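You operate a simulated robot arm through the tools that you are given. There is no shell and no other tool. Be economical: measure what you need, move in short steps, check, and stop when the job is done.

You run a simulated robot arm. Do the job below in one go: nothing can be reset, and whatever is moved stays where it is left.

JOB
Take the white probe on the top of the pipe bench and put it away on the top of the meter stand. Fetch the gloves box and set it on top of the white hawk. Put two of the thick green packers from the top of the site box on the top of the fixings bench. Fetch the blue tile and set it on the top of the board stack. Take the stiff black brush and put it on the black mat. Fetch the grey cube and set it on the top of the white sill board. Any order will do. Set down upright: blue tile.

The check looks at the end state, three seconds after you hand in, the way a careful person would. Anything else that was tipped, shoved, dropped, spilled or broken makes it a failure.

ROBOT AND FRAMES
A 6-joint arm with a two-finger parallel gripper on a trunk, on a base that drives. Base frame: it is fixed to the floor where the robot stands at the start and does not move with it; the origin is under the middle of the robot, x ahead of it, y to its left, z up; the surface under the hand at the start is at about z = 800. Units: mm, rad, N and s.
With the tool pointing down near the work surface it reaches from about 300 to 700 mm from the robot's upright axis, wherever it stands. Its first joint turns from -2.897 to 2.897 rad. Places, roughly: black mat [400, 7000, 800]; blue tile (10x5x12 cm) [500, 4100, 600]; gloves box [500, 2000, 500]; grey cube (3x3x3 cm) [-1200, 4500, 800]; stiff black brush (13x6x11 cm) [700, 4600, 1000]; thick green packer [500, 3750, 500]; top of the board stack [-1900, 6400, 800]; top of the fixings bench [-1500, 5400, 800]; top of the meter stand [-1400, 4500, 800]; top of the white sill board [500, 5200, 900]; white hawk (20x20x13 cm) [-2200, 3700, 800]; white probe [500, 250, 750]. Payload 4.1 kg.
The tool frame sits at the grasp point between the pads (the TCP): z along the fingers, y along the line on which they close. The tips reach 23 mm beyond it. The gripper opens to 94 mm. The fingers are 38 mm wide and 10 mm thick; the gripper's body (54 by 96 mm) begins 39 mm behind the TCP.
Orientation is told as [roll, pitch, yaw] about the base's x, y, z axes, in that order, counted from this pose: with the fingers straight down and closing along the base's y, the tool's x points along the base's -x, its y along +y and its z along -z.

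CONTROLS
- The arm moves only by the tool jog_arm. Its argument "increments" is a list that holds one entry, the list of rows, each a list of 7 numbers: the shift along the tool's x, y, z in mm, then the turn, a rotation vector about the tool's x, y, z in rad, then the finger opening in mm, from 0 to 94. In form: [[[dx, dy, dz, rx, ry, rz, claw], ...]]. A call has 1 to 8 rows; each row is the pose to reach, as a shift and turn from the pose commanded when the call began, along the tool's axes at that moment. A row lasts 0.2 s, in which the tool goes at most 50 mm and 0.15 rad; a call with a longer step from one row to the next is refused whole, and so is a gripper value outside its range. Where a pose cannot be reached the arm comes as near as it can. A force on the tool above 40 N (or 10 N above the force at the start of the call, whichever is more), or a blocked arm, ends the call early, and 0.2 s more pass. The fingers move at their own pace (about 45 mm/s each) and stop on an object; they squeeze with about 40 N. The grip force told is the motor's: it shows also when the fingers shut on nothing. Time passes only in rows, and 0.2 s behind the last, so rows that repeat a pose let the fingers close. The reply holds the time, the measured pose of the TCP, the force on the tool along the base axes, the opening and the grip force, in the units named above and with some noise, with the torque about the TCP (base axes, N m) and any sound that the robot's microphone picked up.
- Cameras (640 x 400 px; columns grow to the right, rows downward): "scene" is now at [17.2, 168.6, 1406.9]; the picture's right is [0.04, -1.00, 0.00], its down [-0.75, -0.03, -0.66] and it looks along [0.66, 0.02, -0.75] (base axes); focal length 286 px, centre (320, 200). "wrist" rides on the gripper at [86, 16, -74] in the tool frame; the picture's right is [-0.18, 0.98, 0.00], its down [-0.58, -0.11, -0.81] and it looks along [-0.79, -0.15, 0.59] (tool axes); focal length 243 px, centre (320, 200).
- snapshot(camera): a new picture of that camera. It takes no simulated time.
- raise_lower(by): slides the trunk up (or, below 0, down) by that many mm; the arm and the scene camera ride with it, the base frame stays. It gives what a move gives, with no picture.
- drive_base(legs): drives the robot by 1 to 6 legs, each [ahead, turn to the left] in mm and rad, along the robot's own axes; the way and the turn of a leg run together, so that a leg with both is an arc; at most 1500 mm and 3.142 rad a leg. The arm and the cameras ride along, it lands a little off, and it stops where it bumps. It gives what a move gives.
- turn_head(pan, tilt): turns the head with the scene camera to pan (to the left, within 2.705 rad either way) and tilt (down, from -0.506 to 1.204), counted from straight ahead of the robot. It gives what a move gives.
- locate(camera, pixels): for up to 12 pixels [column, row] of the newest picture of that camera ("zoom" is the newest enlarged one), the place [x, y, z] in the base frame of the surface seen there, good to about 2 mm. It takes no simulated time.
- zoom(camera, box): a new picture of the part [left, top, right, bottom] of that camera's present view, enlarged. It takes no simulated time.
- job_done(): hands the job in; it is judged then, once.

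Keep the steps short. Do not move on a guess: measure, check each grasp and each placing, and mend mistakes. In all there are 138 turns and 170 pictures (those below and enlarged ones count). Leave the gripper open and the arm clear of the work at the hand-in unless told otherwise, and finish with a single line.

The tools are called after "Emit:" as name(argument=value, ...) on one line, values as JSON. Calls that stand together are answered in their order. jog_arm: Moves the arm, as the interface text tells. Its arguments: {"type":"object","properties":{"increments":{"type":"array"}},"required":["increments"]} The other tools are called the same way: raise_lower (by) slides the trunk up or down; drive_base (legs) drives the base; turn_head (pan, tilt) turns the head that bears the scene camera; snapshot (camera) takes a picture; locate (camera, pixels) gives the place of the surface under pixels of a picture; zoom (camera, box) takes an enlarged picture of a part of a camera's view; job_done () hands the job in.

At the start:

```text
time: 0.0
position: [370.1, 218.5, 1018.6]
ee_rot: [0.0, -0.001, 0.0]
force: [-0.5, 0.0, 0.8]
torque: [-0.01, 0.01, 0.01]
finger_gap: 94.0
grasp_force: 0.1
trunk travel left (down, up): [-375.0, 215.0]
robot x, y, heading: [-5.5, -3.7, -0.0]
head pan, tilt: [0.037, 0.848]
```

scene: 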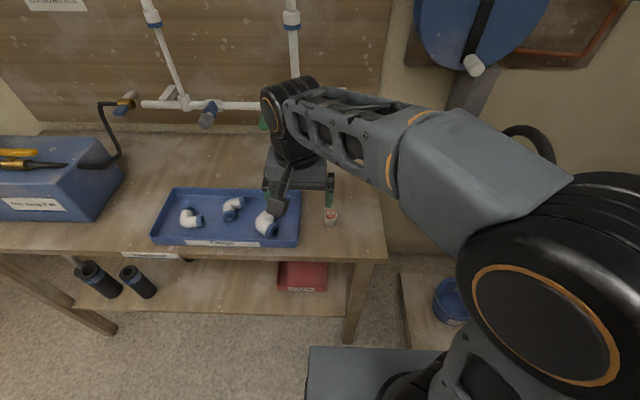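
wrist: 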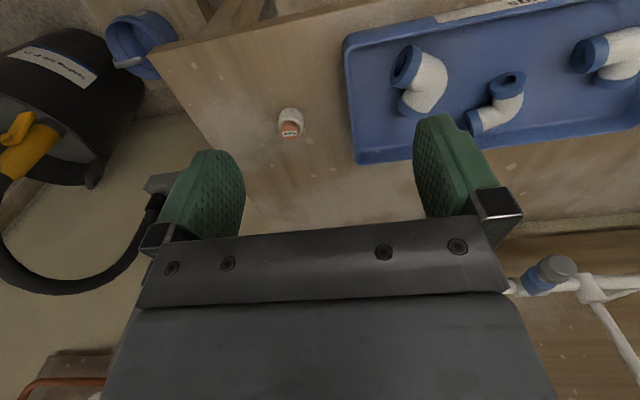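

I see a small white item at scene (330,215) and wrist (290,122), likely the probe. I'll zoom in and measure it.

Emit:
zoom(camera="wrist", box=[240, 80, 340, 160])

Emit:
locate(camera="wrist", pixels=[[290, 115], [290, 130], [281, 120], [301, 120], [270, 140], [310, 150], [430, 100], [365, 160]])

Emit:
zoom(camera="scene", box=[240, 150, 400, 250])

```text
5.00 times, centred on (290, 120) of wrist
```

zoom: 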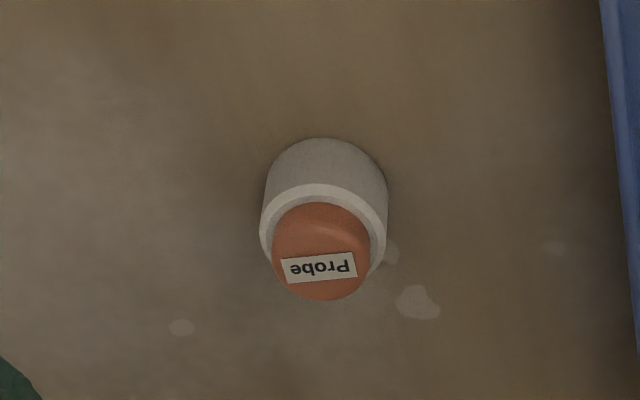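

```text
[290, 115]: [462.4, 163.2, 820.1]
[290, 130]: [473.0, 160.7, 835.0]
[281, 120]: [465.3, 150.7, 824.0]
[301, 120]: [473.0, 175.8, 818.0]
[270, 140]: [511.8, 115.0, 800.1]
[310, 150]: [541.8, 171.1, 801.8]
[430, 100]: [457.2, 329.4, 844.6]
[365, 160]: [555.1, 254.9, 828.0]
```

```text
4.00 times, centred on (320, 200) of scene
```

zoom: 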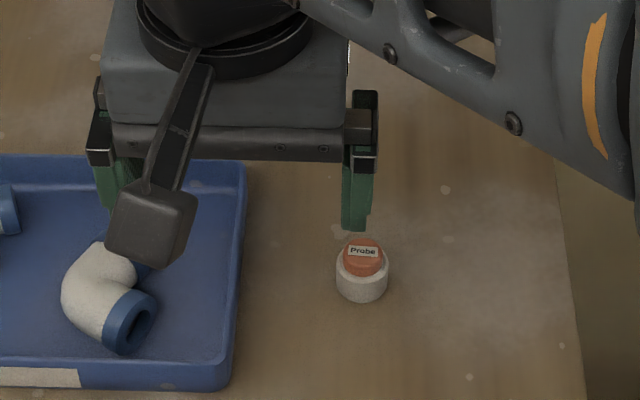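

The probe is about 25 mm wide, centred near (475,163) and standing from z 800 to 840. I'll move above it with the fingers at 60 and check there.

Emit:
jog_arm(increments=[[[-26, -14, 25, 0, 0, 0, 60], [-52, -28, 50, 0, 0, 0, 60], [-78, -42, 75, 0, 0, 0, 60], [-105, -55.5, 110, 0, 0, 0, 60], [-105, -55.5, 118, 0, 0, 0, 60]]])

Emit:
snapshot(camera="wrist")

Emit:
snapshot(camera="scene")

```text
time: 1.2
position: [474.5, 163.0, 899.6]
ee_rot: [0.0, 0.001, -0.001]
force: [0.2, 1.1, 0.2]
torque: [0.0, 0.01, 0.03]
finger_gap: 60.0
grasp_force: 0.0
trunk travel left (down, up): [-375.0, 215.0]
robot x, y, heading: [-2.2, -1.0, 0.003]
head pan, tilt: [0.037, 0.848]
```

```text
165 pictures are left
```

wrist: 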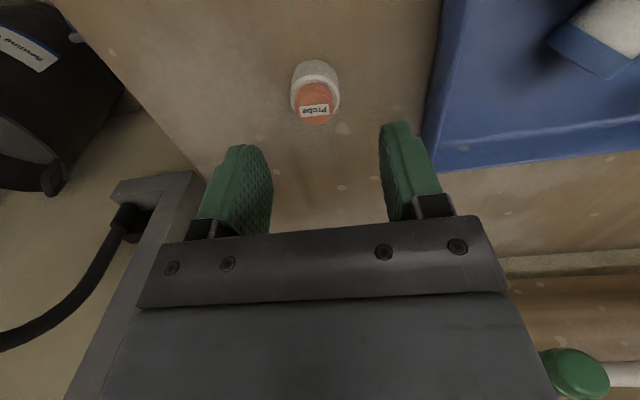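

```text
164 pictures are left
```

scene: 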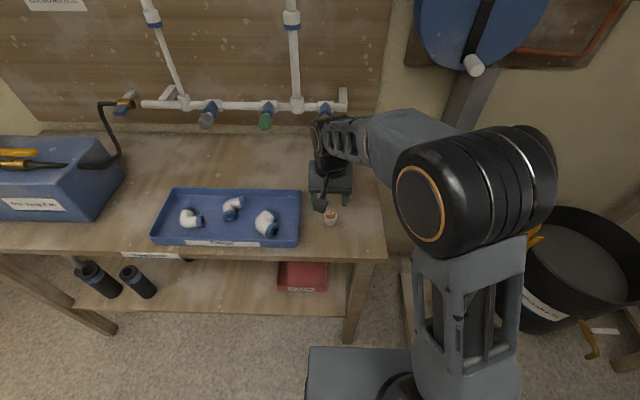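

The fingers straddle the probe's lane. I'll measure it again at close range.

Emit:
locate(camera="wrist", pixels=[[316, 68], [314, 90], [314, 105], [294, 85], [338, 85], [316, 118], [298, 112], [335, 110]])

```text
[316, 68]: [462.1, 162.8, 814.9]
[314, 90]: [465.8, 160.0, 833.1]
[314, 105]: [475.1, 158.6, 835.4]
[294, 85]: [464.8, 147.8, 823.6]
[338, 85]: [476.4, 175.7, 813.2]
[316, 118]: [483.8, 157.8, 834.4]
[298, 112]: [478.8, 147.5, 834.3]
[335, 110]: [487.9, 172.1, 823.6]
```

Centre is about (475,161) with the top at z 836. I'll lower to a TCP of 827 and close.

Emit:
jog_arm(increments=[[[0, -1.5, 30, 0, 0, 0, 60], [0, -1.5, 55, 0, 0, 0, 60], [0, -1.5, 72, 0, 0, 0, 60], [0, -1.5, 72, 0, 0, 0, 20], [0, -1.5, 72, 0, 0, 0, 10], [0, -1.5, 72, 0, 0, 0, 10], [0, -1.5, 72, 0, 0, 0, 10]]])

Emit:
snapshot(camera="wrist")

```text
time: 2.8
position: [475.4, 161.1, 827.9]
ee_rot: [0.0, 0.0, 0.001]
force: [0.1, -1.0, -0.4]
torque: [0.05, -0.01, 0.0]
finger_gap: 32.3
grasp_force: 39.5
trunk travel left (down, up): [-375.0, 215.0]
robot x, y, heading: [-1.5, 2.2, -0.007]
head pan, tilt: [0.037, 0.848]
```

```text
163 pictures are left
```

wrist: 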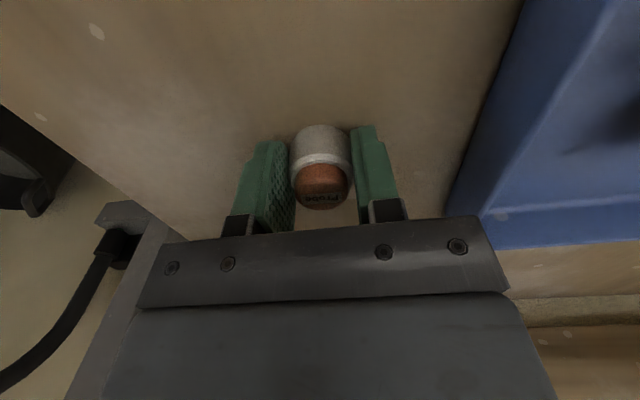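

Gripped at 32.3 mm. I'll lift straight up, then draw the arm back over the robot.

Emit:
jog_arm(increments=[[[0, 0, -40, 0, 0, 0, 10], [0, 0, -85, 0, 0, 0, 10], [0, 0, -130, 0, 0, 0, 10], [35, 0, -160, 0, 0, 0, 10], [70, 0, -190, 0, 0, 0, 10], [100, 0, -220, 0, 0, 0, 10], [100, 0, -260, 0, 0, 0, 10]]])

Emit:
turn_head(pan=1.57, tilt=0.4)

Emit:
snapshot(camera="scene")

Emit:
snapshot(camera="wrist")

```text
time: 4.4
position: [375.2, 160.8, 1089.4]
ee_rot: [0.0, 0.0, 0.001]
force: [-0.7, -0.1, -0.1]
torque: [0.0, 0.0, 0.0]
finger_gap: 32.5
grasp_force: 39.6
trunk travel left (down, up): [-375.0, 215.0]
robot x, y, heading: [-0.8, 0.0, 0.002]
head pan, tilt: [0.037, 0.848]
```

```text
time: 6.0
position: [376.2, 160.8, 1088.6]
ee_rot: [0.0, 0.001, -0.002]
force: [0.3, 0.3, 0.0]
torque: [-0.03, 0.0, -0.02]
finger_gap: 32.1
grasp_force: 39.5
trunk travel left (down, up): [-375.0, 215.0]
robot x, y, heading: [-1.0, 1.2, 0.004]
head pan, tilt: [1.571, 0.4]
```

```text
162 pictures are left
```

scene: 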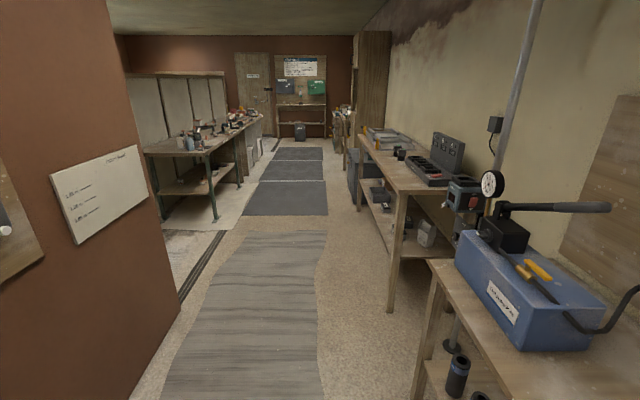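

```text
161 pictures are left
```

wrist: 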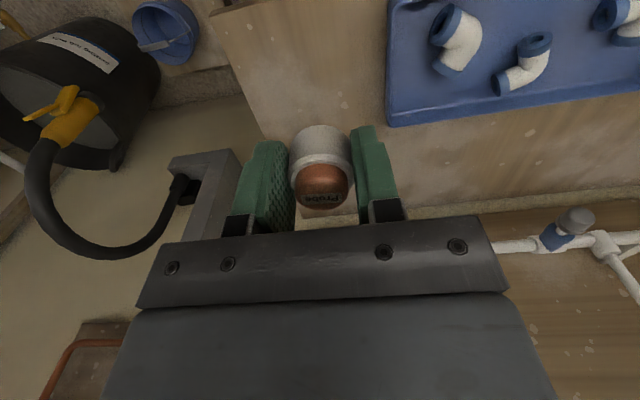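

I see an aisle along +y, with a partition on the left. I'll measure the obstacles in it.

Emit:
locate(camera="scene", pixels=[[180, 300], [130, 395], [320, 390], [322, 240], [388, 312], [430, 262], [355, 152], [216, 220], [328, 214], [145, 152], [265, 118], [430, 190]])

Emit:
zoom(camera="scene", box=[120, 60, 360, 210])

Emit:
zoom(camera="scene", box=[320, 80, 520, 290])

```text
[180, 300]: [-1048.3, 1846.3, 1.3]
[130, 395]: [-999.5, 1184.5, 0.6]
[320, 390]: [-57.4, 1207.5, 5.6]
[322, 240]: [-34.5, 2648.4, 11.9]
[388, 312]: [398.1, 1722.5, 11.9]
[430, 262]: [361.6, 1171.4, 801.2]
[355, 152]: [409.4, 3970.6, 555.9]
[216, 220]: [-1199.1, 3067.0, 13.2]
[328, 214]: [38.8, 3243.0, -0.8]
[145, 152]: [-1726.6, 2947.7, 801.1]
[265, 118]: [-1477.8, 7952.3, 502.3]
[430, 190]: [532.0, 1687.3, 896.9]
```

```text
2.67 times, centred on (240, 135) of scene
```

zoom: 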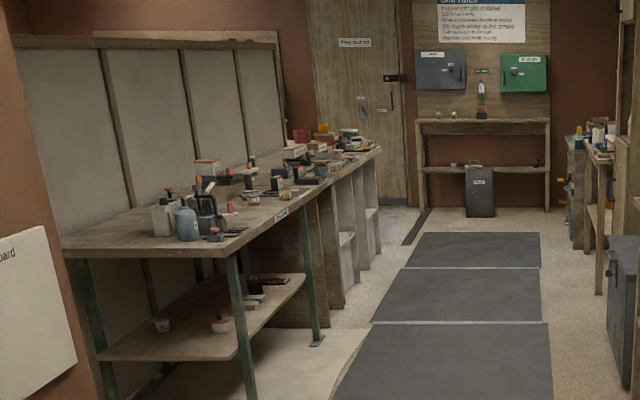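

```text
1.90 times, centred on (420, 185) of scene
```

zoom: 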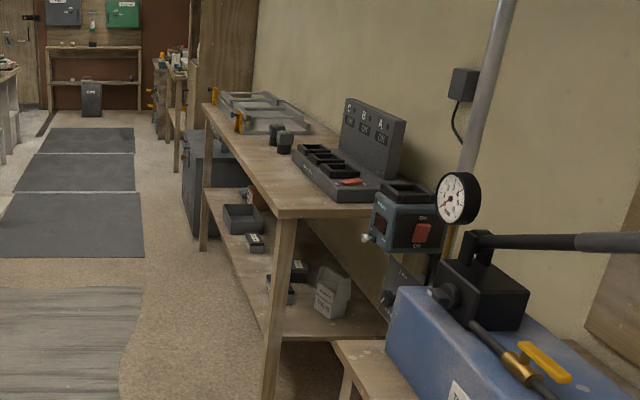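

The aisle is clear from about x -1000 to +360. I'll turn left and drive up it in an S with the probe held high, then look at the left bench.

Emit:
drive_base(legs=[[0, 1.84], [1500, 0], [0, -0.27], [1400, 0]])

Emit:
turn_head(pan=0.7, tilt=0.4)

Emit:
snapshot(camera="scene")

```text
time: 25.2
position: [-499.7, 3209.0, 1088.1]
ee_rot: [0.0, 0.001, 1.534]
force: [0.1, 0.9, -0.1]
torque: [0.0, -0.02, 0.0]
finger_gap: 32.0
grasp_force: 39.5
trunk travel left (down, up): [-375.0, 215.0]
robot x, y, heading: [-353.7, 2829.0, 1.534]
head pan, tilt: [1.571, 0.4]
```

```text
time: 26.4
position: [-499.6, 3209.3, 1089.4]
ee_rot: [0.001, -0.001, 1.532]
force: [0.3, -0.7, 0.2]
torque: [-0.01, 0.02, -0.02]
finger_gap: 32.5
grasp_force: 40.4
trunk travel left (down, up): [-375.0, 215.0]
robot x, y, heading: [-352.1, 2829.0, 1.534]
head pan, tilt: [0.7, 0.4]
```

```text
158 pictures are left
```

scene: 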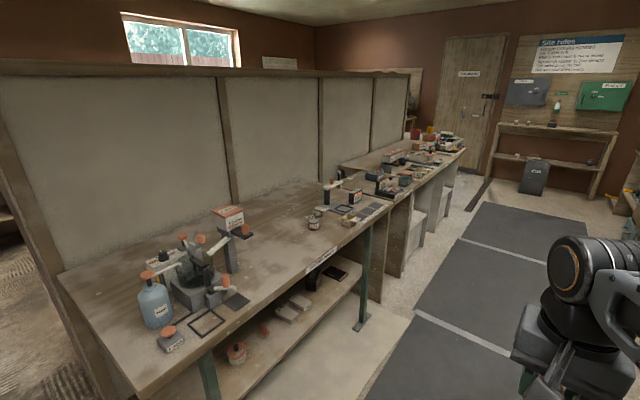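

I'll zoom in on the two parts of this bench and measure.

Emit:
zoom(camera="scene", box=[120, 170, 400, 370])

Emit:
zoom(camera="scene", box=[300, 110, 480, 240])

Emit:
locate(camera="scene", pixels=[[140, 395], [390, 207], [60, 270], [340, 165], [465, 150], [207, 318], [345, 209], [314, 222], [230, 215], [380, 178], [156, 300], [352, 195]])

```text
2.00 times, centred on (260, 270) of scene
```

zoom: 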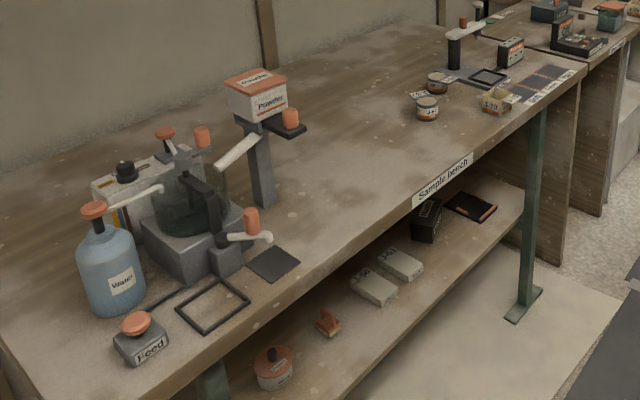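

```text
3.08 times, centred on (390, 175) of scene
```

zoom: 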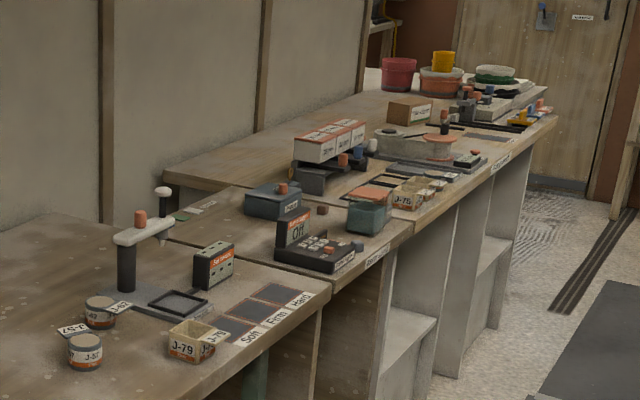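

```text
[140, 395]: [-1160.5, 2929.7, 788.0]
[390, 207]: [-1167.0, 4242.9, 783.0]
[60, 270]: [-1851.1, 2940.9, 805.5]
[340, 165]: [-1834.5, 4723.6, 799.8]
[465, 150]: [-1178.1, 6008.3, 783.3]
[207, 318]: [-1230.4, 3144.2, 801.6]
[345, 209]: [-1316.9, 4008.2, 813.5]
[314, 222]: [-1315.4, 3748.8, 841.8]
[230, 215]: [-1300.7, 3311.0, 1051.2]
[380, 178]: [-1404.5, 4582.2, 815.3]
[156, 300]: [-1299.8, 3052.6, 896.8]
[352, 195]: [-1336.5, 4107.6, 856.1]
```

There are three benches in a row: the sample bench, a middle one (y 4240–4720) and the fixings bench. I'll drive to the front of the middle one, facing it.

Emit:
drive_base(legs=[[0, 0.27], [1100, 0], [567, 0], [0, 1.337]])

Emit:
turn_head(pan=0.0, tilt=0.7)

Emit:
snapshot(camera="scene")

```text
time: 39.0
position: [-1114.2, 4261.9, 1089.9]
ee_rot: [0.0, 0.0, -3.125]
force: [0.2, 0.4, -0.5]
torque: [0.0, 0.01, 0.01]
finger_gap: 32.1
grasp_force: 40.3
trunk travel left (down, up): [-375.0, 215.0]
robot x, y, heading: [-740.0, 4430.7, -3.122]
head pan, tilt: [0.7, 0.4]
```

```text
time: 40.0
position: [-1113.0, 4261.6, 1089.0]
ee_rot: [-0.002, 0.001, -3.125]
force: [-0.4, -0.1, -0.2]
torque: [0.02, 0.04, 0.01]
finger_gap: 32.4
grasp_force: 40.1
trunk travel left (down, up): [-375.0, 215.0]
robot x, y, heading: [-739.2, 4425.6, -3.127]
head pan, tilt: [0.0, 0.7]
```

```text
155 pictures are left
```

scene: 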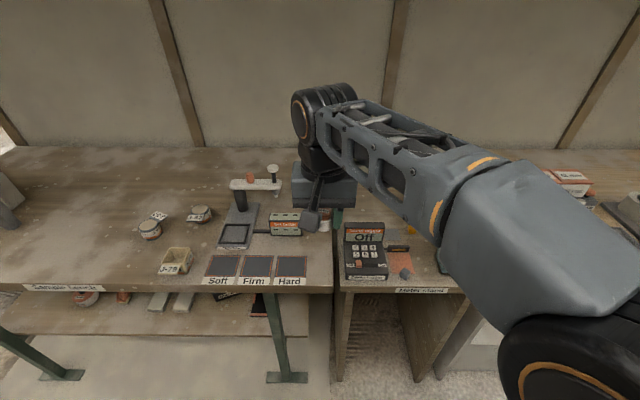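

Emit:
zoom(camera="scene", box=[310, 180, 480, 310])

Emit:
snapshot(camera="wrist")

```text
3.08 times, centred on (395, 245) of scene
```

zoom: 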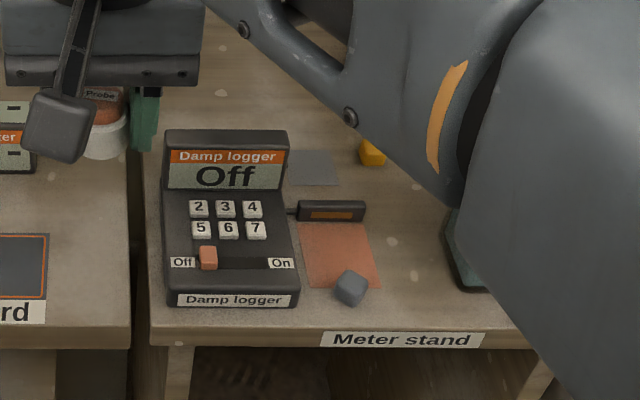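

```text
153 pictures are left
```

wrist: 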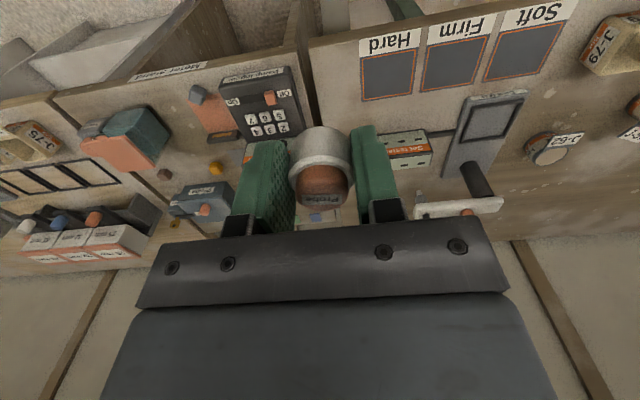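

It's the meter stand, with the grey cube at its front. I'll locate the items on it to pick a free spot.

Emit:
locate(camera="wrist", pixels=[[196, 93], [216, 168], [165, 175], [205, 195], [140, 145], [260, 110], [185, 130], [235, 170], [160, 100], [60, 95], [150, 205], [300, 80]])

Emit:
zoom(camera="wrist", box=[60, 60, 320, 230])

```text
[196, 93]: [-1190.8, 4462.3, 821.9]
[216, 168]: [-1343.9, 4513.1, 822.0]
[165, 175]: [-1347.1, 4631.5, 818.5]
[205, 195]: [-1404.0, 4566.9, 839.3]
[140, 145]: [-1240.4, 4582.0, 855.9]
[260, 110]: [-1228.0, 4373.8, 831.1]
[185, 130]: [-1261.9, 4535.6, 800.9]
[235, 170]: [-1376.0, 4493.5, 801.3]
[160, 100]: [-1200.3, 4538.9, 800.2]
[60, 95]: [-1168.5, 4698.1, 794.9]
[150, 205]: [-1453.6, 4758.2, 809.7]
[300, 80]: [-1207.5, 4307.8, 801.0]
```

```text
2.35 times, centred on (190, 145) of wrist
```

zoom: 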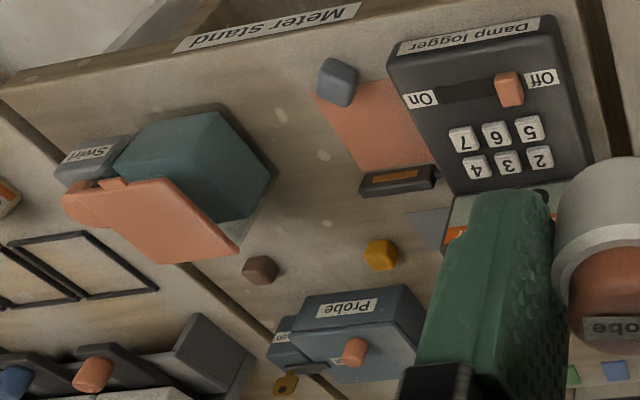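

The spot near (-1262,4535) looks free. I'll carry the probe over in front of it, still high, for a better look.

Emit:
jog_arm(increments=[[[0, -45, 10, 0, 0, 0, 10], [0, -90, 20, 0, 0, 0, 10], [0, -135, 30, 0, 0, 0, 10], [0, -180, 40, 0, 0, 0, 10], [0, -225, 50, 0, 0, 0, 10], [0, -270, 60, 0, 0, 0, 10]]])

Emit:
snapshot(camera="wrist")

Emit:
snapshot(camera="scene")

```text
time: 41.5
position: [-1116.1, 4530.8, 1027.0]
ee_rot: [-0.001, 0.001, -3.125]
force: [0.1, 0.5, -0.3]
torque: [0.02, -0.02, -0.01]
finger_gap: 32.3
grasp_force: 39.6
trunk travel left (down, up): [-375.0, 215.0]
robot x, y, heading: [-740.9, 4427.2, -3.127]
head pan, tilt: [0.0, 0.7]
```

```text
151 pictures are left
```

wrist: 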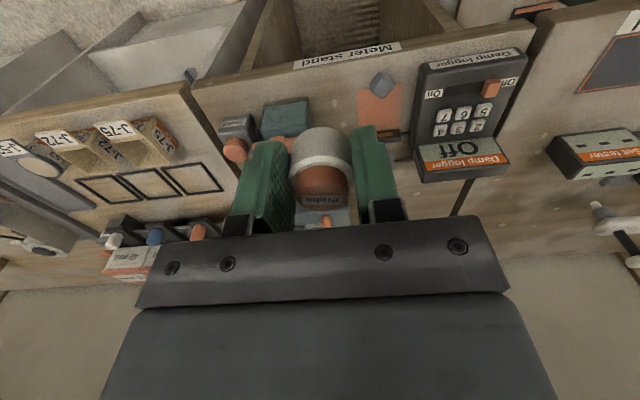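

```text
150 pictures are left
```

scene: 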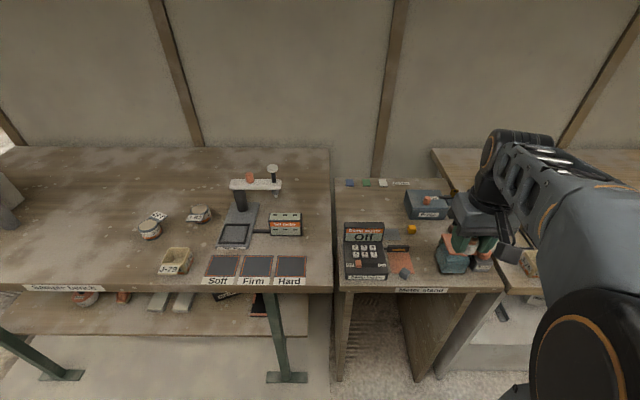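

The scene view is clear now. I'll zoom in on the meter stand and measure free areas.

Emit:
zoom(camera="scene", box=[330, 170, 490, 300])

Emit:
locate(camera="scene", pixels=[[345, 195], [365, 210], [385, 225], [395, 200], [350, 186], [367, 184], [383, 183], [335, 190], [405, 273], [411, 231], [425, 260], [338, 280]])

```text
3.08 times, centred on (410, 235) of scene
```

zoom: 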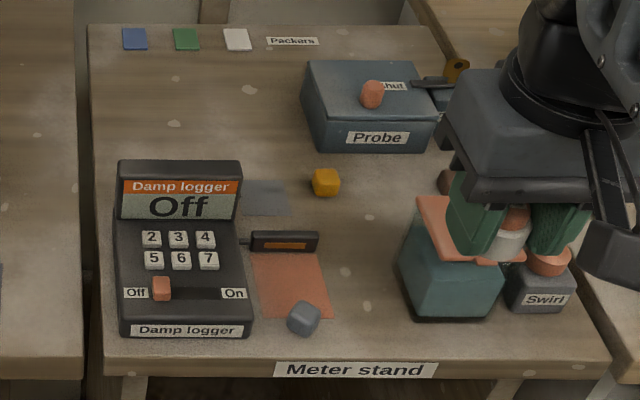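

```text
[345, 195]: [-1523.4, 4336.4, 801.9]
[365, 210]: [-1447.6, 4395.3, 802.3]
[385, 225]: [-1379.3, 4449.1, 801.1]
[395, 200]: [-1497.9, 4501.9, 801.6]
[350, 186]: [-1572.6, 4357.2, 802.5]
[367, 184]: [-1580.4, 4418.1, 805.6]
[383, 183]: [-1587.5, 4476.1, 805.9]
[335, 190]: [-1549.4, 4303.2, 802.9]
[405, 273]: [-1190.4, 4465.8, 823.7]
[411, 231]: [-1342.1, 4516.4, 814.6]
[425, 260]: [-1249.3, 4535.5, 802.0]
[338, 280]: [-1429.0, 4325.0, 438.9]
```

There's open bench behind the logger near (-1450,4405). I'll drive 60 mm closer to get reach, then carry the probe over it.

Emit:
drive_base(legs=[[60, 0]])

Emit:
jog_arm(increments=[[[-45, 20, 5, 0, 0, 0, 10], [-90, 40, 10, 0, 0, 0, 10], [-135, 60, 15, 0, 0, 0, 10], [-180, 80, 20, 0, 0, 0, 10], [-225, 100, 40, 0, 0, 0, 10], [-265, 120, 60, 0, 0, 0, 10]]])

Emit:
snapshot(camera="wrist")

Emit:
snapshot(camera="scene")

```text
time: 42.4
position: [-1177.7, 4528.7, 1027.5]
ee_rot: [0.001, 0.0, -3.128]
force: [0.8, 0.0, -0.8]
torque: [0.02, -0.01, -0.02]
finger_gap: 32.3
grasp_force: 40.0
trunk travel left (down, up): [-375.0, 215.0]
robot x, y, heading: [-798.9, 4427.1, -3.125]
head pan, tilt: [0.0, 0.7]
```

```text
refused: row 5 steps farther than a row can; nothing moved
```

```text
148 pictures are left
```

wrist: 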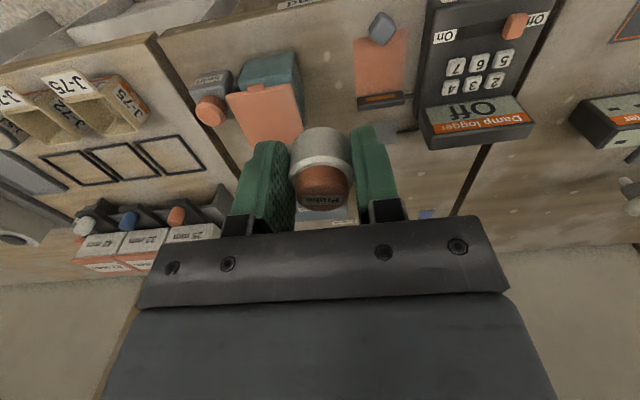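

```text
147 pictures are left
```

scene: 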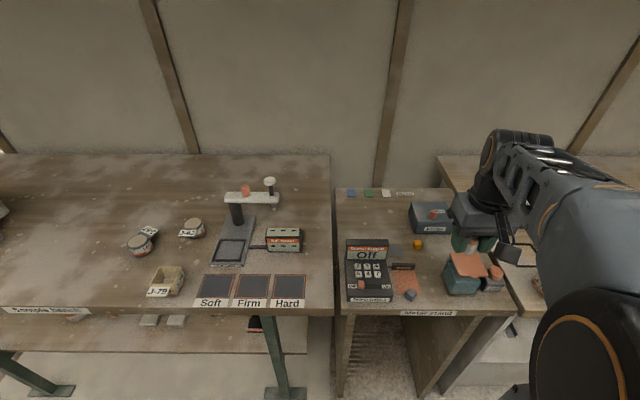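

The step was too long. I'll redo it in shorter rows, staying high.

Emit:
jog_arm(increments=[[[-42, 20, 0, 0, 0, 0, 10], [-84, 40, 0, 0, 0, 0, 10], [-126, 60, 0, 0, 0, 0, 10], [-168, 80, 0, 0, 0, 0, 10], [-210, 100, 10, 0, 0, 0, 10], [-250, 120, 20, 0, 0, 0, 10], [-270, 124, 60, 0, 0, 0, 10]]])

Emit:
snapshot(camera="wrist")

Emit:
snapshot(camera="scene")

```text
time: 44.0
position: [-1446.0, 4404.2, 965.7]
ee_rot: [0.001, 0.0, -3.125]
force: [1.0, 0.4, 0.2]
torque: [-0.01, 0.04, 0.01]
finger_gap: 32.2
grasp_force: 39.7
trunk travel left (down, up): [-375.0, 215.0]
robot x, y, heading: [-803.6, 4425.6, -3.126]
head pan, tilt: [0.0, 0.7]
```

```text
146 pictures are left
```

wrist: 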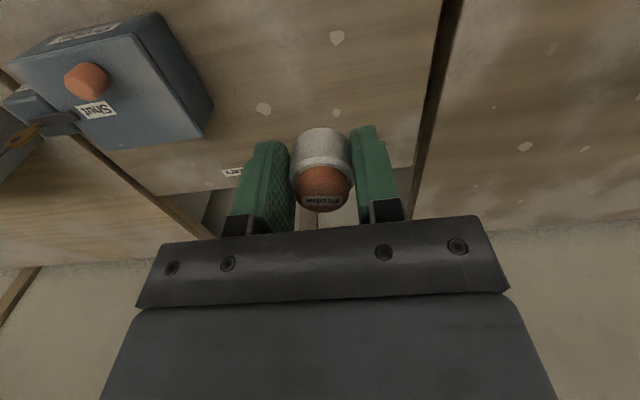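

```text
145 pictures are left
```

scene: 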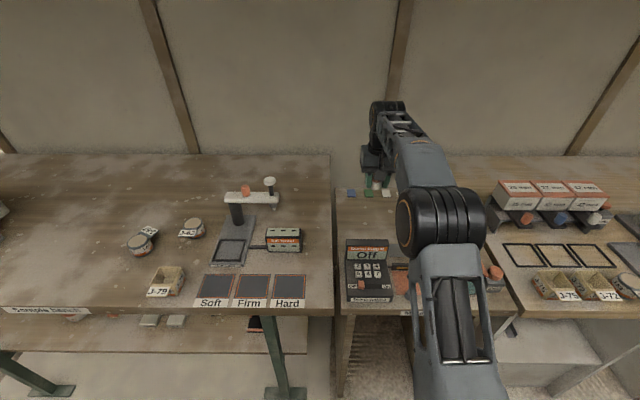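

The spot beneath is clear. I'll lower the probe to the bench and watch the force.

Emit:
jog_arm(increments=[[[0, 0, 45, 0, 0, 0, 10], [0, 0, 90, 0, 0, 0, 10], [0, 0, 120, 0, 0, 0, 10], [0, 0, 131, 0, 0, 0, 10], [0, 0, 135, 0, 0, 0, 10], [0, 0, 135, 0, 0, 0, 10]]])

Emit:
snapshot(camera="wrist")

```text
time: 45.4
position: [-1445.7, 4402.0, 831.6]
ee_rot: [0.001, -0.001, -3.126]
force: [0.5, 0.4, 0.0]
torque: [-0.02, -0.01, -0.01]
finger_gap: 32.3
grasp_force: 40.3
trunk travel left (down, up): [-375.0, 215.0]
robot x, y, heading: [-803.6, 4425.6, -3.129]
head pan, tilt: [0.0, 0.7]
```

```text
144 pictures are left
```

wrist: 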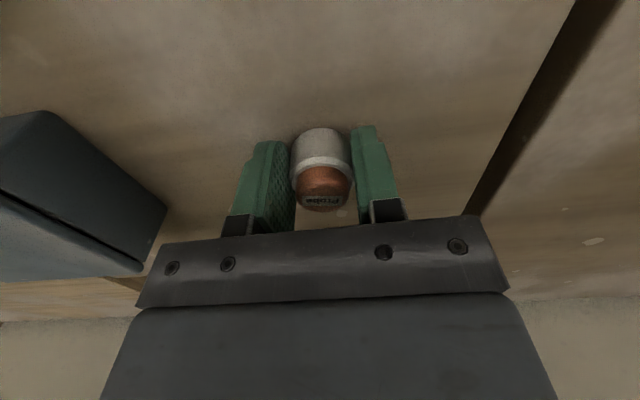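

No contact yet. I'll lower another 3 mm in small steps.

Emit:
jog_arm(increments=[[[0, 0, 1, 0, 0, 0, 10], [0, 0, 2, 0, 0, 0, 10], [0, 0, 3, 0, 0, 0, 10], [0, 0, 3, 0, 0, 0, 10]]])

```text
time: 46.4
position: [-1445.9, 4402.7, 828.5]
ee_rot: [0.002, 0.0, -3.127]
force: [0.1, -0.5, -0.8]
torque: [-0.01, 0.02, 0.0]
finger_gap: 32.2
grasp_force: 40.2
trunk travel left (down, up): [-375.0, 215.0]
robot x, y, heading: [-802.5, 4423.7, -3.13]
head pan, tilt: [0.0, 0.7]
```

That's within 1 mm of grasp height. I'll go down 1 mm, open the fingers and rise.

Emit:
jog_arm(increments=[[[0, 0, 1, 0, 0, 0, 10], [0, 0, 1, 0, 0, 0, 45], [0, 0, 1, 0, 0, 0, 60], [0, 0, 1, 0, 0, 0, 60], [0, 0, -40, 0, 0, 0, 60], [0, 0, -85, 0, 0, 0, 60], [0, 0, -130, 0, 0, 0, 60], [0, 0, -175, 0, 0, 0, 60]]])

Emit:
snapshot(camera="wrist")

```text
time: 48.2
position: [-1446.4, 4399.1, 1005.2]
ee_rot: [-0.001, 0.0, -3.126]
force: [-1.3, 0.2, -0.6]
torque: [0.0, 0.0, -0.01]
finger_gap: 59.8
grasp_force: 0.0
trunk travel left (down, up): [-375.0, 215.0]
robot x, y, heading: [-803.3, 4426.6, -3.123]
head pan, tilt: [0.0, 0.7]
```

```text
143 pictures are left
```

wrist: 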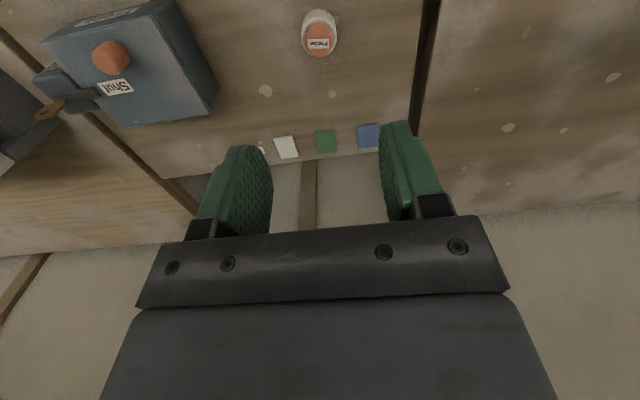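

The probe stands upright on the meter stand. Next is the grey cube nearby, so I'll measure it from the scene camera.

Emit:
jog_arm(increments=[[[42, -11, 0, 0, 0, 0, 60], [84, -22, 0, 0, 0, 0, 60], [126, -33, 0, 0, 0, 0, 60], [168, -44, 0, 0, 0, 0, 60], [210, -55, 0, 0, 0, 0, 60], [250, -65, 0, 0, 0, 0, 60], [250, -65, 45, 0, 0, 0, 60], [250, -65, 80, 0, 0, 0, 60]]])

Emit:
zoom(camera="wrist", box=[220, 20, 420, 145])

Emit:
snapshot(camera="scene")

```text
time: 50.0
position: [-1196.6, 4472.1, 923.6]
ee_rot: [0.0, 0.001, -3.127]
force: [-0.9, 0.1, -0.2]
torque: [0.02, -0.01, 0.0]
finger_gap: 60.2
grasp_force: 0.1
trunk travel left (down, up): [-375.0, 215.0]
robot x, y, heading: [-802.4, 4425.3, -3.129]
head pan, tilt: [0.0, 0.7]
```

```text
3.20 times, centred on (320, 82) of wrist
```

zoom: 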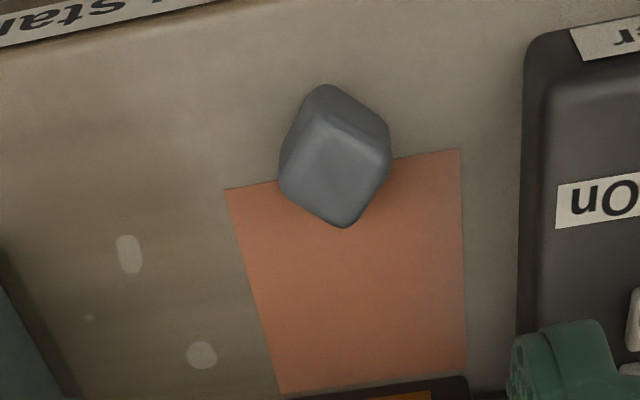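

```text
141 pictures are left
```

scene: 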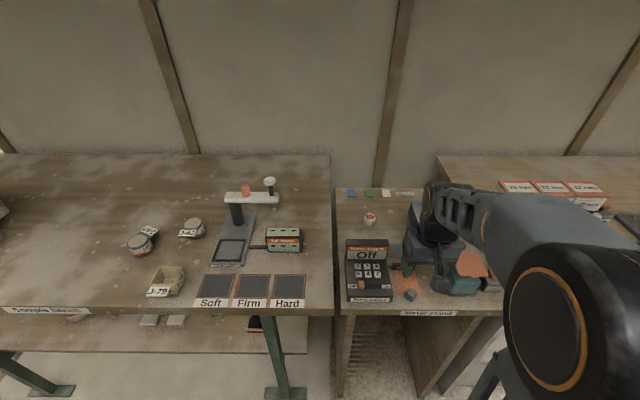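

I'll locate the cube's top-face corners and neighbours.

Emit:
locate(camera="zoom", pixels=[[332, 140], [380, 155], [343, 215], [292, 190], [337, 175], [325, 95], [530, 180], [530, 100]])

```text
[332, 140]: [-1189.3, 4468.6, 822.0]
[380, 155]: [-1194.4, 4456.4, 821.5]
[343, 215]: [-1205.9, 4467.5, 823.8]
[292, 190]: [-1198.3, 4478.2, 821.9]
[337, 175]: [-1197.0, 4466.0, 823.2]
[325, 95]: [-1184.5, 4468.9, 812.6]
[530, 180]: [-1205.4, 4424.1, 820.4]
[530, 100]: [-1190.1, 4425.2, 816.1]
```

The cube is about 22 mm, centred at (-1197,4467), with its edges turned about 52°. I'll yaw the gripper -38° over it with a 40 mm opening.

Emit:
jog_arm(increments=[[[0, 5, 10, 0, 0, 0.14, 40], [0, 5, 20, 0, 0, 0.28, 40], [0, 5, 30, 0, 0, 0.42, 40], [0, 5, 40, 0, 0, 0.56, 40], [0, 5, 50, 0, 0, 0.66, 40], [0, 5, 50, 0, 0, 0.66, 40]]])

Emit:
snapshot(camera="wrist")

```text
time: 51.4
position: [-1195.4, 4464.7, 873.4]
ee_rot: [0.001, -0.001, 2.496]
force: [1.3, -0.4, 0.8]
torque: [0.01, -0.03, -0.01]
finger_gap: 40.2
grasp_force: 0.1
trunk travel left (down, up): [-375.0, 215.0]
robot x, y, heading: [-801.6, 4429.2, -3.126]
head pan, tilt: [0.0, 0.7]
```

```text
140 pictures are left
```

wrist: 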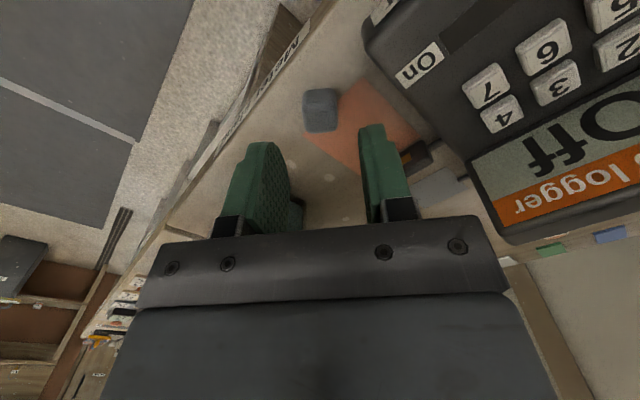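

The cube lines up between the fingers. I'll lower 45 mm and close.

Emit:
jog_arm(increments=[[[-2.7, -0.9, 25, 0, 0, 0, 40], [-2.7, -0.9, 45, 0, 0, 0, 40], [-2.7, -0.9, 45, 0, 0, 0, 15], [-2.7, -0.9, 45, 0, 0, 0, 5], [-2.7, -0.9, 45, 0, 0, 0, 5], [-2.7, -0.9, 45, 0, 0, 0, 5]]])

Emit:
snapshot(camera="wrist")

```text
time: 52.8
position: [-1196.5, 4466.8, 830.0]
ee_rot: [-0.002, -0.001, 2.497]
force: [0.3, 0.4, 0.7]
torque: [-0.01, -0.02, 0.0]
finger_gap: 19.9
grasp_force: 40.1
trunk travel left (down, up): [-375.0, 215.0]
robot x, y, heading: [-802.5, 4425.8, -3.123]
head pan, tilt: [0.0, 0.7]
```

```text
139 pictures are left
```

wrist: 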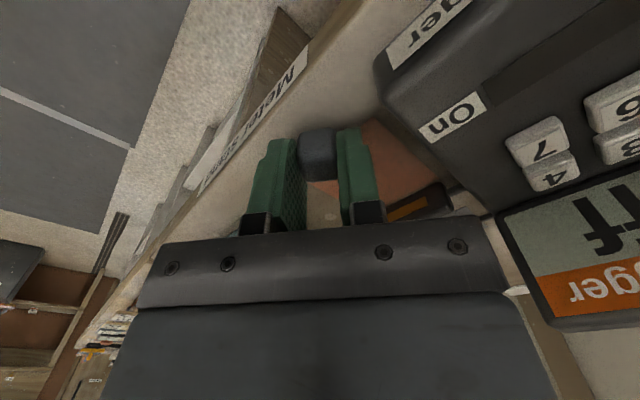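

Gripped at 20 mm. I'll lift high and undo the yaw, then turn the robot towards the aisle's other side.

Emit:
jog_arm(increments=[[[0, 0, -45, 0, 0, 0, 5], [0, 0, -90, 0, 0, 0, 5], [0, 0, -130, 0, 0, -0.14, 5], [0, 0, -170, 0, 0, -0.28, 5], [0, 0, -210, 0, 0, -0.42, 5], [0, 0, -240, 0, 0, -0.56, 5], [0, 0, -260, 0, 0, -0.66, 5]]])

Emit:
drive_base(legs=[[0, -2.31]])

Emit:
turn_head(pan=-0.6, tilt=0.35)

Emit:
snapshot(camera="scene")

```text
time: 54.4
position: [-1198.1, 4468.6, 1089.7]
ee_rot: [0.0, 0.001, -3.125]
force: [-0.3, -0.3, -0.6]
torque: [0.02, 0.0, 0.01]
finger_gap: 20.0
grasp_force: 40.0
trunk travel left (down, up): [-375.0, 215.0]
robot x, y, heading: [-796.6, 4423.3, -3.123]
head pan, tilt: [0.0, 0.7]
```

```text
time: 60.4
position: [-497.6, 4685.5, 1090.0]
ee_rot: [-0.001, 0.0, 0.827]
force: [0.0, -0.1, 0.5]
torque: [0.0, -0.01, 0.03]
finger_gap: 19.7
grasp_force: 40.1
trunk travel left (down, up): [-375.0, 215.0]
robot x, y, heading: [-804.3, 4429.4, 0.826]
head pan, tilt: [0.0, 0.7]
```

```text
time: 61.4
position: [-496.2, 4684.2, 1090.4]
ee_rot: [0.0, 0.0, 0.826]
force: [-0.2, -0.3, -0.3]
torque: [-0.01, -0.05, -0.01]
finger_gap: 20.0
grasp_force: 39.9
trunk travel left (down, up): [-375.0, 215.0]
robot x, y, heading: [-799.9, 4427.4, 0.827]
head pan, tilt: [-0.6, 0.351]
```

```text
138 pictures are left
```

scene: 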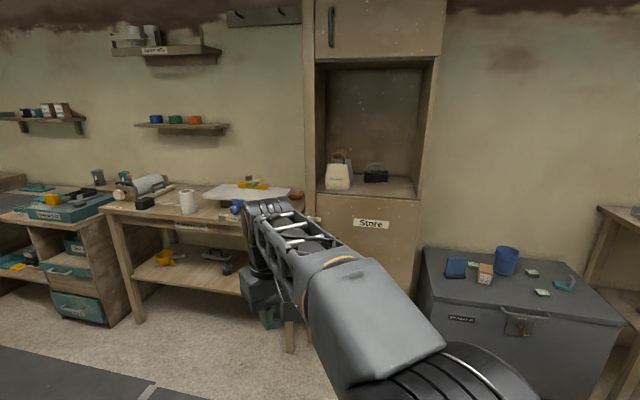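

I see the sill board at (250,192), the store alcove with the brush at (376,174), and the site box with the blue tile. I'll zoom and measure.

Emit:
zoom(camera="scene", box=[90, 160, 310, 300])

Emit:
zoom(camera="scene", box=[310, 130, 620, 330])

Emit:
locate(camera="scene", pixels=[[205, 195], [288, 192], [275, 187], [225, 186], [240, 200], [105, 210], [376, 178], [335, 190], [318, 180], [410, 195], [455, 266], [485, 275]])

```text
2.86 times, centred on (200, 230) of scene
```

zoom: 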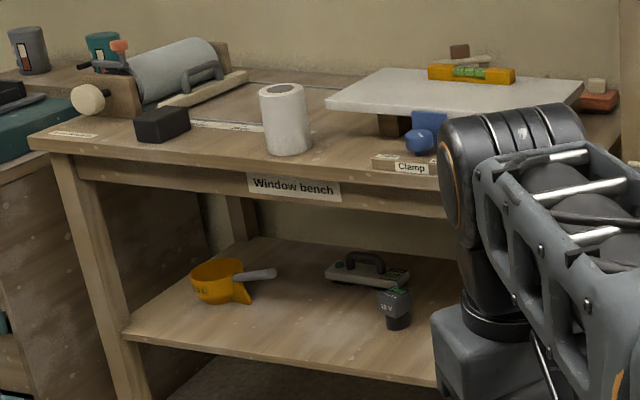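

```text
2.00 times, centred on (465, 230) of scene
```

zoom: 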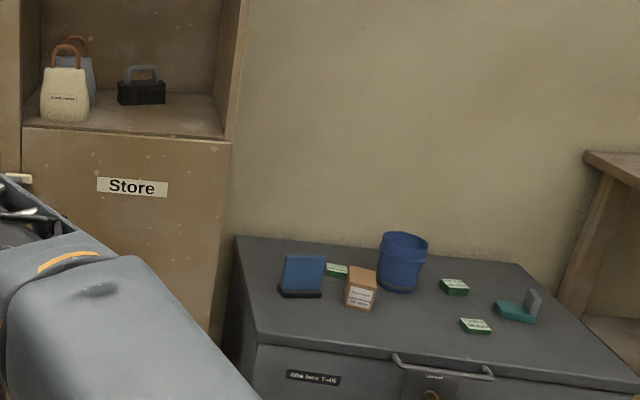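

```text
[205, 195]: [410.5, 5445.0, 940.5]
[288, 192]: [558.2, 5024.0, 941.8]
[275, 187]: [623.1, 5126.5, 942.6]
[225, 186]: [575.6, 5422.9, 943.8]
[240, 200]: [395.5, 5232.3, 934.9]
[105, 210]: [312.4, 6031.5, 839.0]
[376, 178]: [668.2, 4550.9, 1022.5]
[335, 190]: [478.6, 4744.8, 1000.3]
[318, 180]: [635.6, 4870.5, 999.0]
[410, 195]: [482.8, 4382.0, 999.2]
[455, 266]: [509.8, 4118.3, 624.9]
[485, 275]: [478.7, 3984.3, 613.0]
```

The sill board top is at z 942, spanning x 395–630 and y 5025–5445. I'll drive over to face it.

Emit:
drive_base(legs=[[1080, 0], [0, -0.826]])

Emit:
turn_head(pan=0.0, tilt=0.7)

Emit:
snapshot(camera="scene")

Emit:
snapshot(camera="wrist")

```text
time: 69.0
position: [326.0, 5174.3, 1088.9]
ee_rot: [0.0, 0.0, 0.005]
force: [0.4, -1.0, -1.2]
torque: [0.03, 0.04, 0.01]
finger_gap: 20.1
grasp_force: 39.8
trunk travel left (down, up): [-375.0, 215.0]
robot x, y, heading: [-75.1, 5222.2, 0.008]
head pan, tilt: [-0.6, 0.351]
```

```text
time: 70.0
position: [323.4, 5174.8, 1089.7]
ee_rot: [0.003, 0.001, 0.003]
force: [-0.6, -0.9, -0.2]
torque: [0.0, 0.03, 0.0]
finger_gap: 20.0
grasp_force: 40.0
trunk travel left (down, up): [-375.0, 215.0]
robot x, y, heading: [-73.1, 5220.7, 0.009]
head pan, tilt: [0.0, 0.7]
```

```text
135 pictures are left
```

scene: 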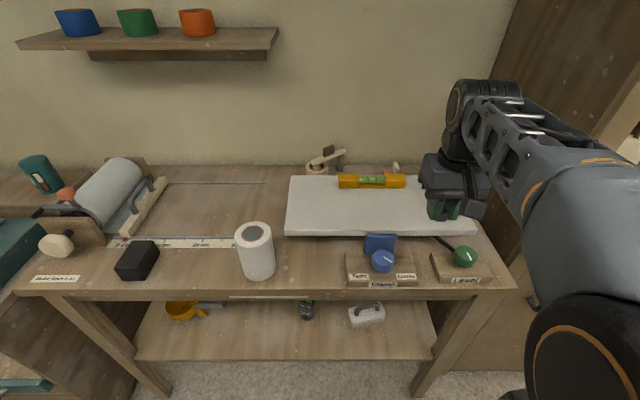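

```text
134 pictures are left
```

wrist: 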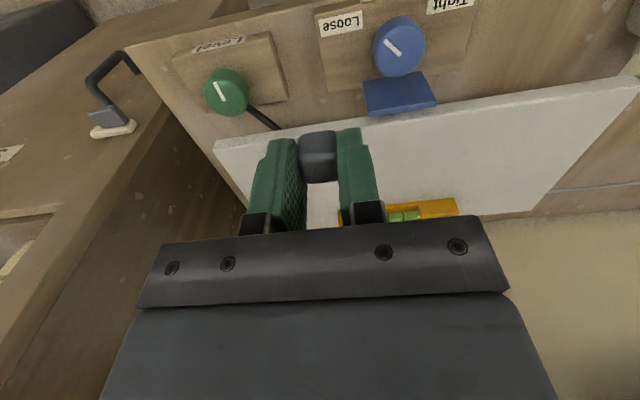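

I'll measure the board surface around a free spot and the level.

Emit:
locate(camera="scene", pixels=[[340, 212], [380, 212], [360, 225], [340, 182], [405, 182], [286, 230], [475, 228], [293, 178], [380, 240], [372, 176]])

```text
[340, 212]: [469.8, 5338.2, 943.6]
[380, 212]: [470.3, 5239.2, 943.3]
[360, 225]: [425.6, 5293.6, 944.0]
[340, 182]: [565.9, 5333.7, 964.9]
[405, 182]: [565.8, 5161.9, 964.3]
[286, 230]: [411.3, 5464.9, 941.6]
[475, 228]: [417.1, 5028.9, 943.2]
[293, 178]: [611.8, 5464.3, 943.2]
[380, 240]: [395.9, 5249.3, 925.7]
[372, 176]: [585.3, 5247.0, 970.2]
```

Spot chosen: (475,5270), top z 943.5. The cube's bottom is about 29 mm below the TCP. I'll move above it first.

Emit:
jog_arm(increments=[[[-38, 24, 10, 0, 0, 0, 5], [-76, 48, 20, 0, 0, 0, 5], [-114, 72, 30, 0, 0, 0, 5], [-151, 95, 40, 0, 0, 0, 5], [-151, 95, 75, 0, 0, 0, 5], [-151, 95, 105, 0, 0, 0, 5], [-151, 95, 112, 0, 0, 0, 5]]])

Emit:
snapshot(camera="wrist")

```text
time: 71.6
position: [477.1, 5271.2, 975.9]
ee_rot: [0.001, 0.0, 0.006]
force: [-0.2, 0.5, -0.4]
torque: [0.0, 0.0, 0.01]
finger_gap: 19.8
grasp_force: 40.3
trunk travel left (down, up): [-375.0, 215.0]
robot x, y, heading: [-71.2, 5216.9, 0.007]
head pan, tilt: [0.0, 0.7]
```

```text
133 pictures are left
```

wrist: 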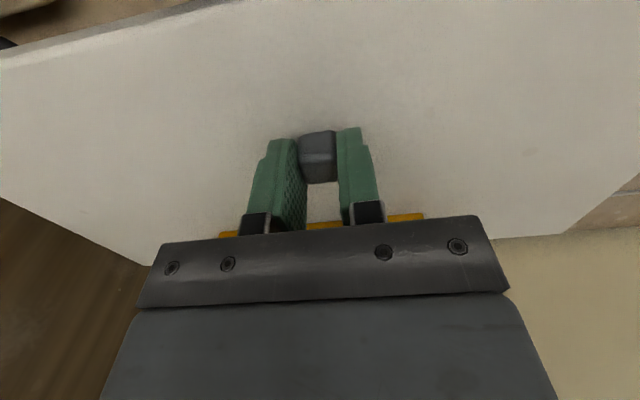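

The cube is 3–4 mm above the board. I'll lower it gently.

Emit:
jog_arm(increments=[[[0, 0, 1, 0, 0, 0, 5], [0, 0, 2, 0, 0, 0, 5], [0, 0, 3, 0, 0, 0, 5], [0, 0, 3, 0, 0, 0, 5]]])

```text
time: 72.6
position: [475.7, 5271.3, 975.1]
ee_rot: [-0.001, -0.001, 0.006]
force: [-0.1, 0.3, -1.0]
torque: [-0.01, 0.01, 0.01]
finger_gap: 20.2
grasp_force: 40.2
trunk travel left (down, up): [-375.0, 215.0]
robot x, y, heading: [-73.1, 5222.6, 0.004]
head pan, tilt: [0.0, 0.7]
```

Emit:
jog_arm(increments=[[[0, 0, 1, 0, 0, 0, 5], [0, 0, 2, 0, 0, 0, 5], [0, 0, 2, 0, 0, 0, 5]]])

Emit:
zoom(camera="wrist", box=[240, 100, 400, 200])

```text
time: 73.4
position: [475.6, 5270.8, 970.8]
ee_rot: [0.001, 0.0, 0.004]
force: [0.8, 0.0, 0.2]
torque: [-0.02, -0.01, 0.0]
finger_gap: 19.8
grasp_force: 40.5
trunk travel left (down, up): [-375.0, 215.0]
robot x, y, heading: [-72.4, 5221.2, 0.006]
head pan, tilt: [0.0, 0.7]
```

```text
4.00 times, centred on (320, 150) of wrist
```

zoom: 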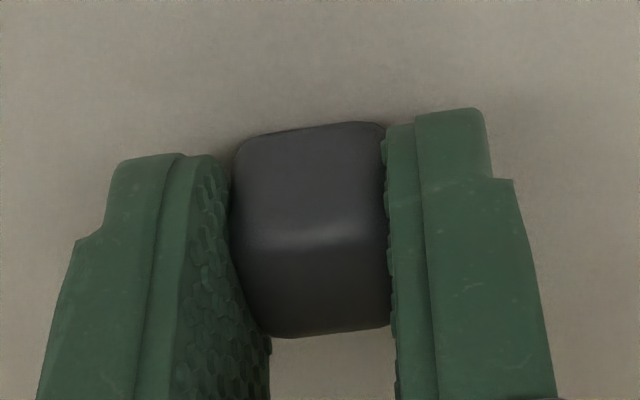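

Emit:
jog_arm(increments=[[[0, 0, 1, 0, 0, 0, 5], [0, 0, 1.5, 0, 0, 0, 5], [0, 0, 1.5, 0, 0, 0, 5]]])

```text
time: 74.2
position: [476.2, 5270.3, 971.1]
ee_rot: [0.001, -0.002, 0.005]
force: [0.4, -1.4, 5.3]
torque: [-0.04, 0.01, 0.0]
finger_gap: 19.7
grasp_force: 40.7
trunk travel left (down, up): [-375.0, 215.0]
robot x, y, heading: [-67.4, 5220.7, 0.003]
head pan, tilt: [0.0, 0.7]
```

Force now reads 5.3 N up, so the cube is on the board. I'll open and rise.

Emit:
jog_arm(increments=[[[0, 0, 0, 0, 0, 0, 35], [0, 0, 0, 0, 0, 0, 50], [0, 0, 0, 0, 0, 0, 50], [0, 0, -40, 0, 0, 0, 50], [0, 0, -85, 0, 0, 0, 50], [30, 0, -115, 0, 0, 0, 50]]])

Emit:
snapshot(camera="wrist")

Emit:
turn_head(pan=-0.75, tilt=0.35)

Emit:
snapshot(camera="scene")

```text
time: 75.6
position: [442.9, 5273.2, 1087.2]
ee_rot: [-0.001, 0.001, 0.006]
force: [0.3, -0.2, 0.5]
torque: [0.0, 0.0, -0.04]
finger_gap: 50.1
grasp_force: 0.1
trunk travel left (down, up): [-375.0, 215.0]
robot x, y, heading: [-72.6, 5224.7, 0.009]
head pan, tilt: [0.0, 0.7]
```

```text
131 pictures are left
```

wrist: 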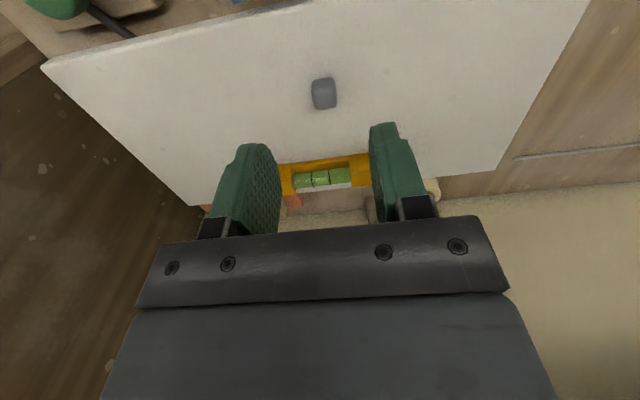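

```text
time: 76.7
position: [444.8, 5272.0, 1088.6]
ee_rot: [0.001, 0.0, 0.005]
force: [-0.1, -0.3, 0.6]
torque: [0.05, -0.01, -0.01]
finger_gap: 50.2
grasp_force: 0.0
trunk travel left (down, up): [-375.0, 215.0]
robot x, y, heading: [-71.4, 5220.1, 0.007]
head pan, tilt: [-0.75, 0.351]
```

```text
130 pictures are left
```

scene: 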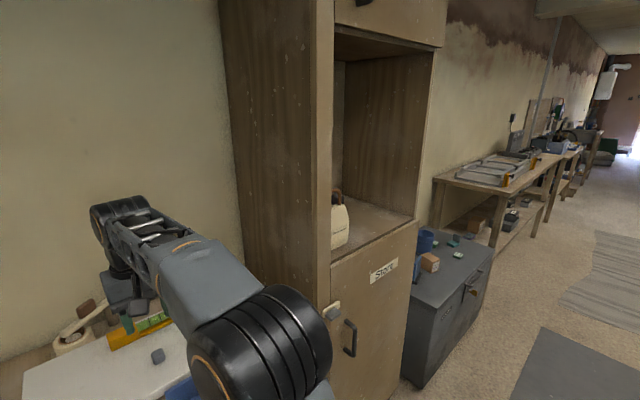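

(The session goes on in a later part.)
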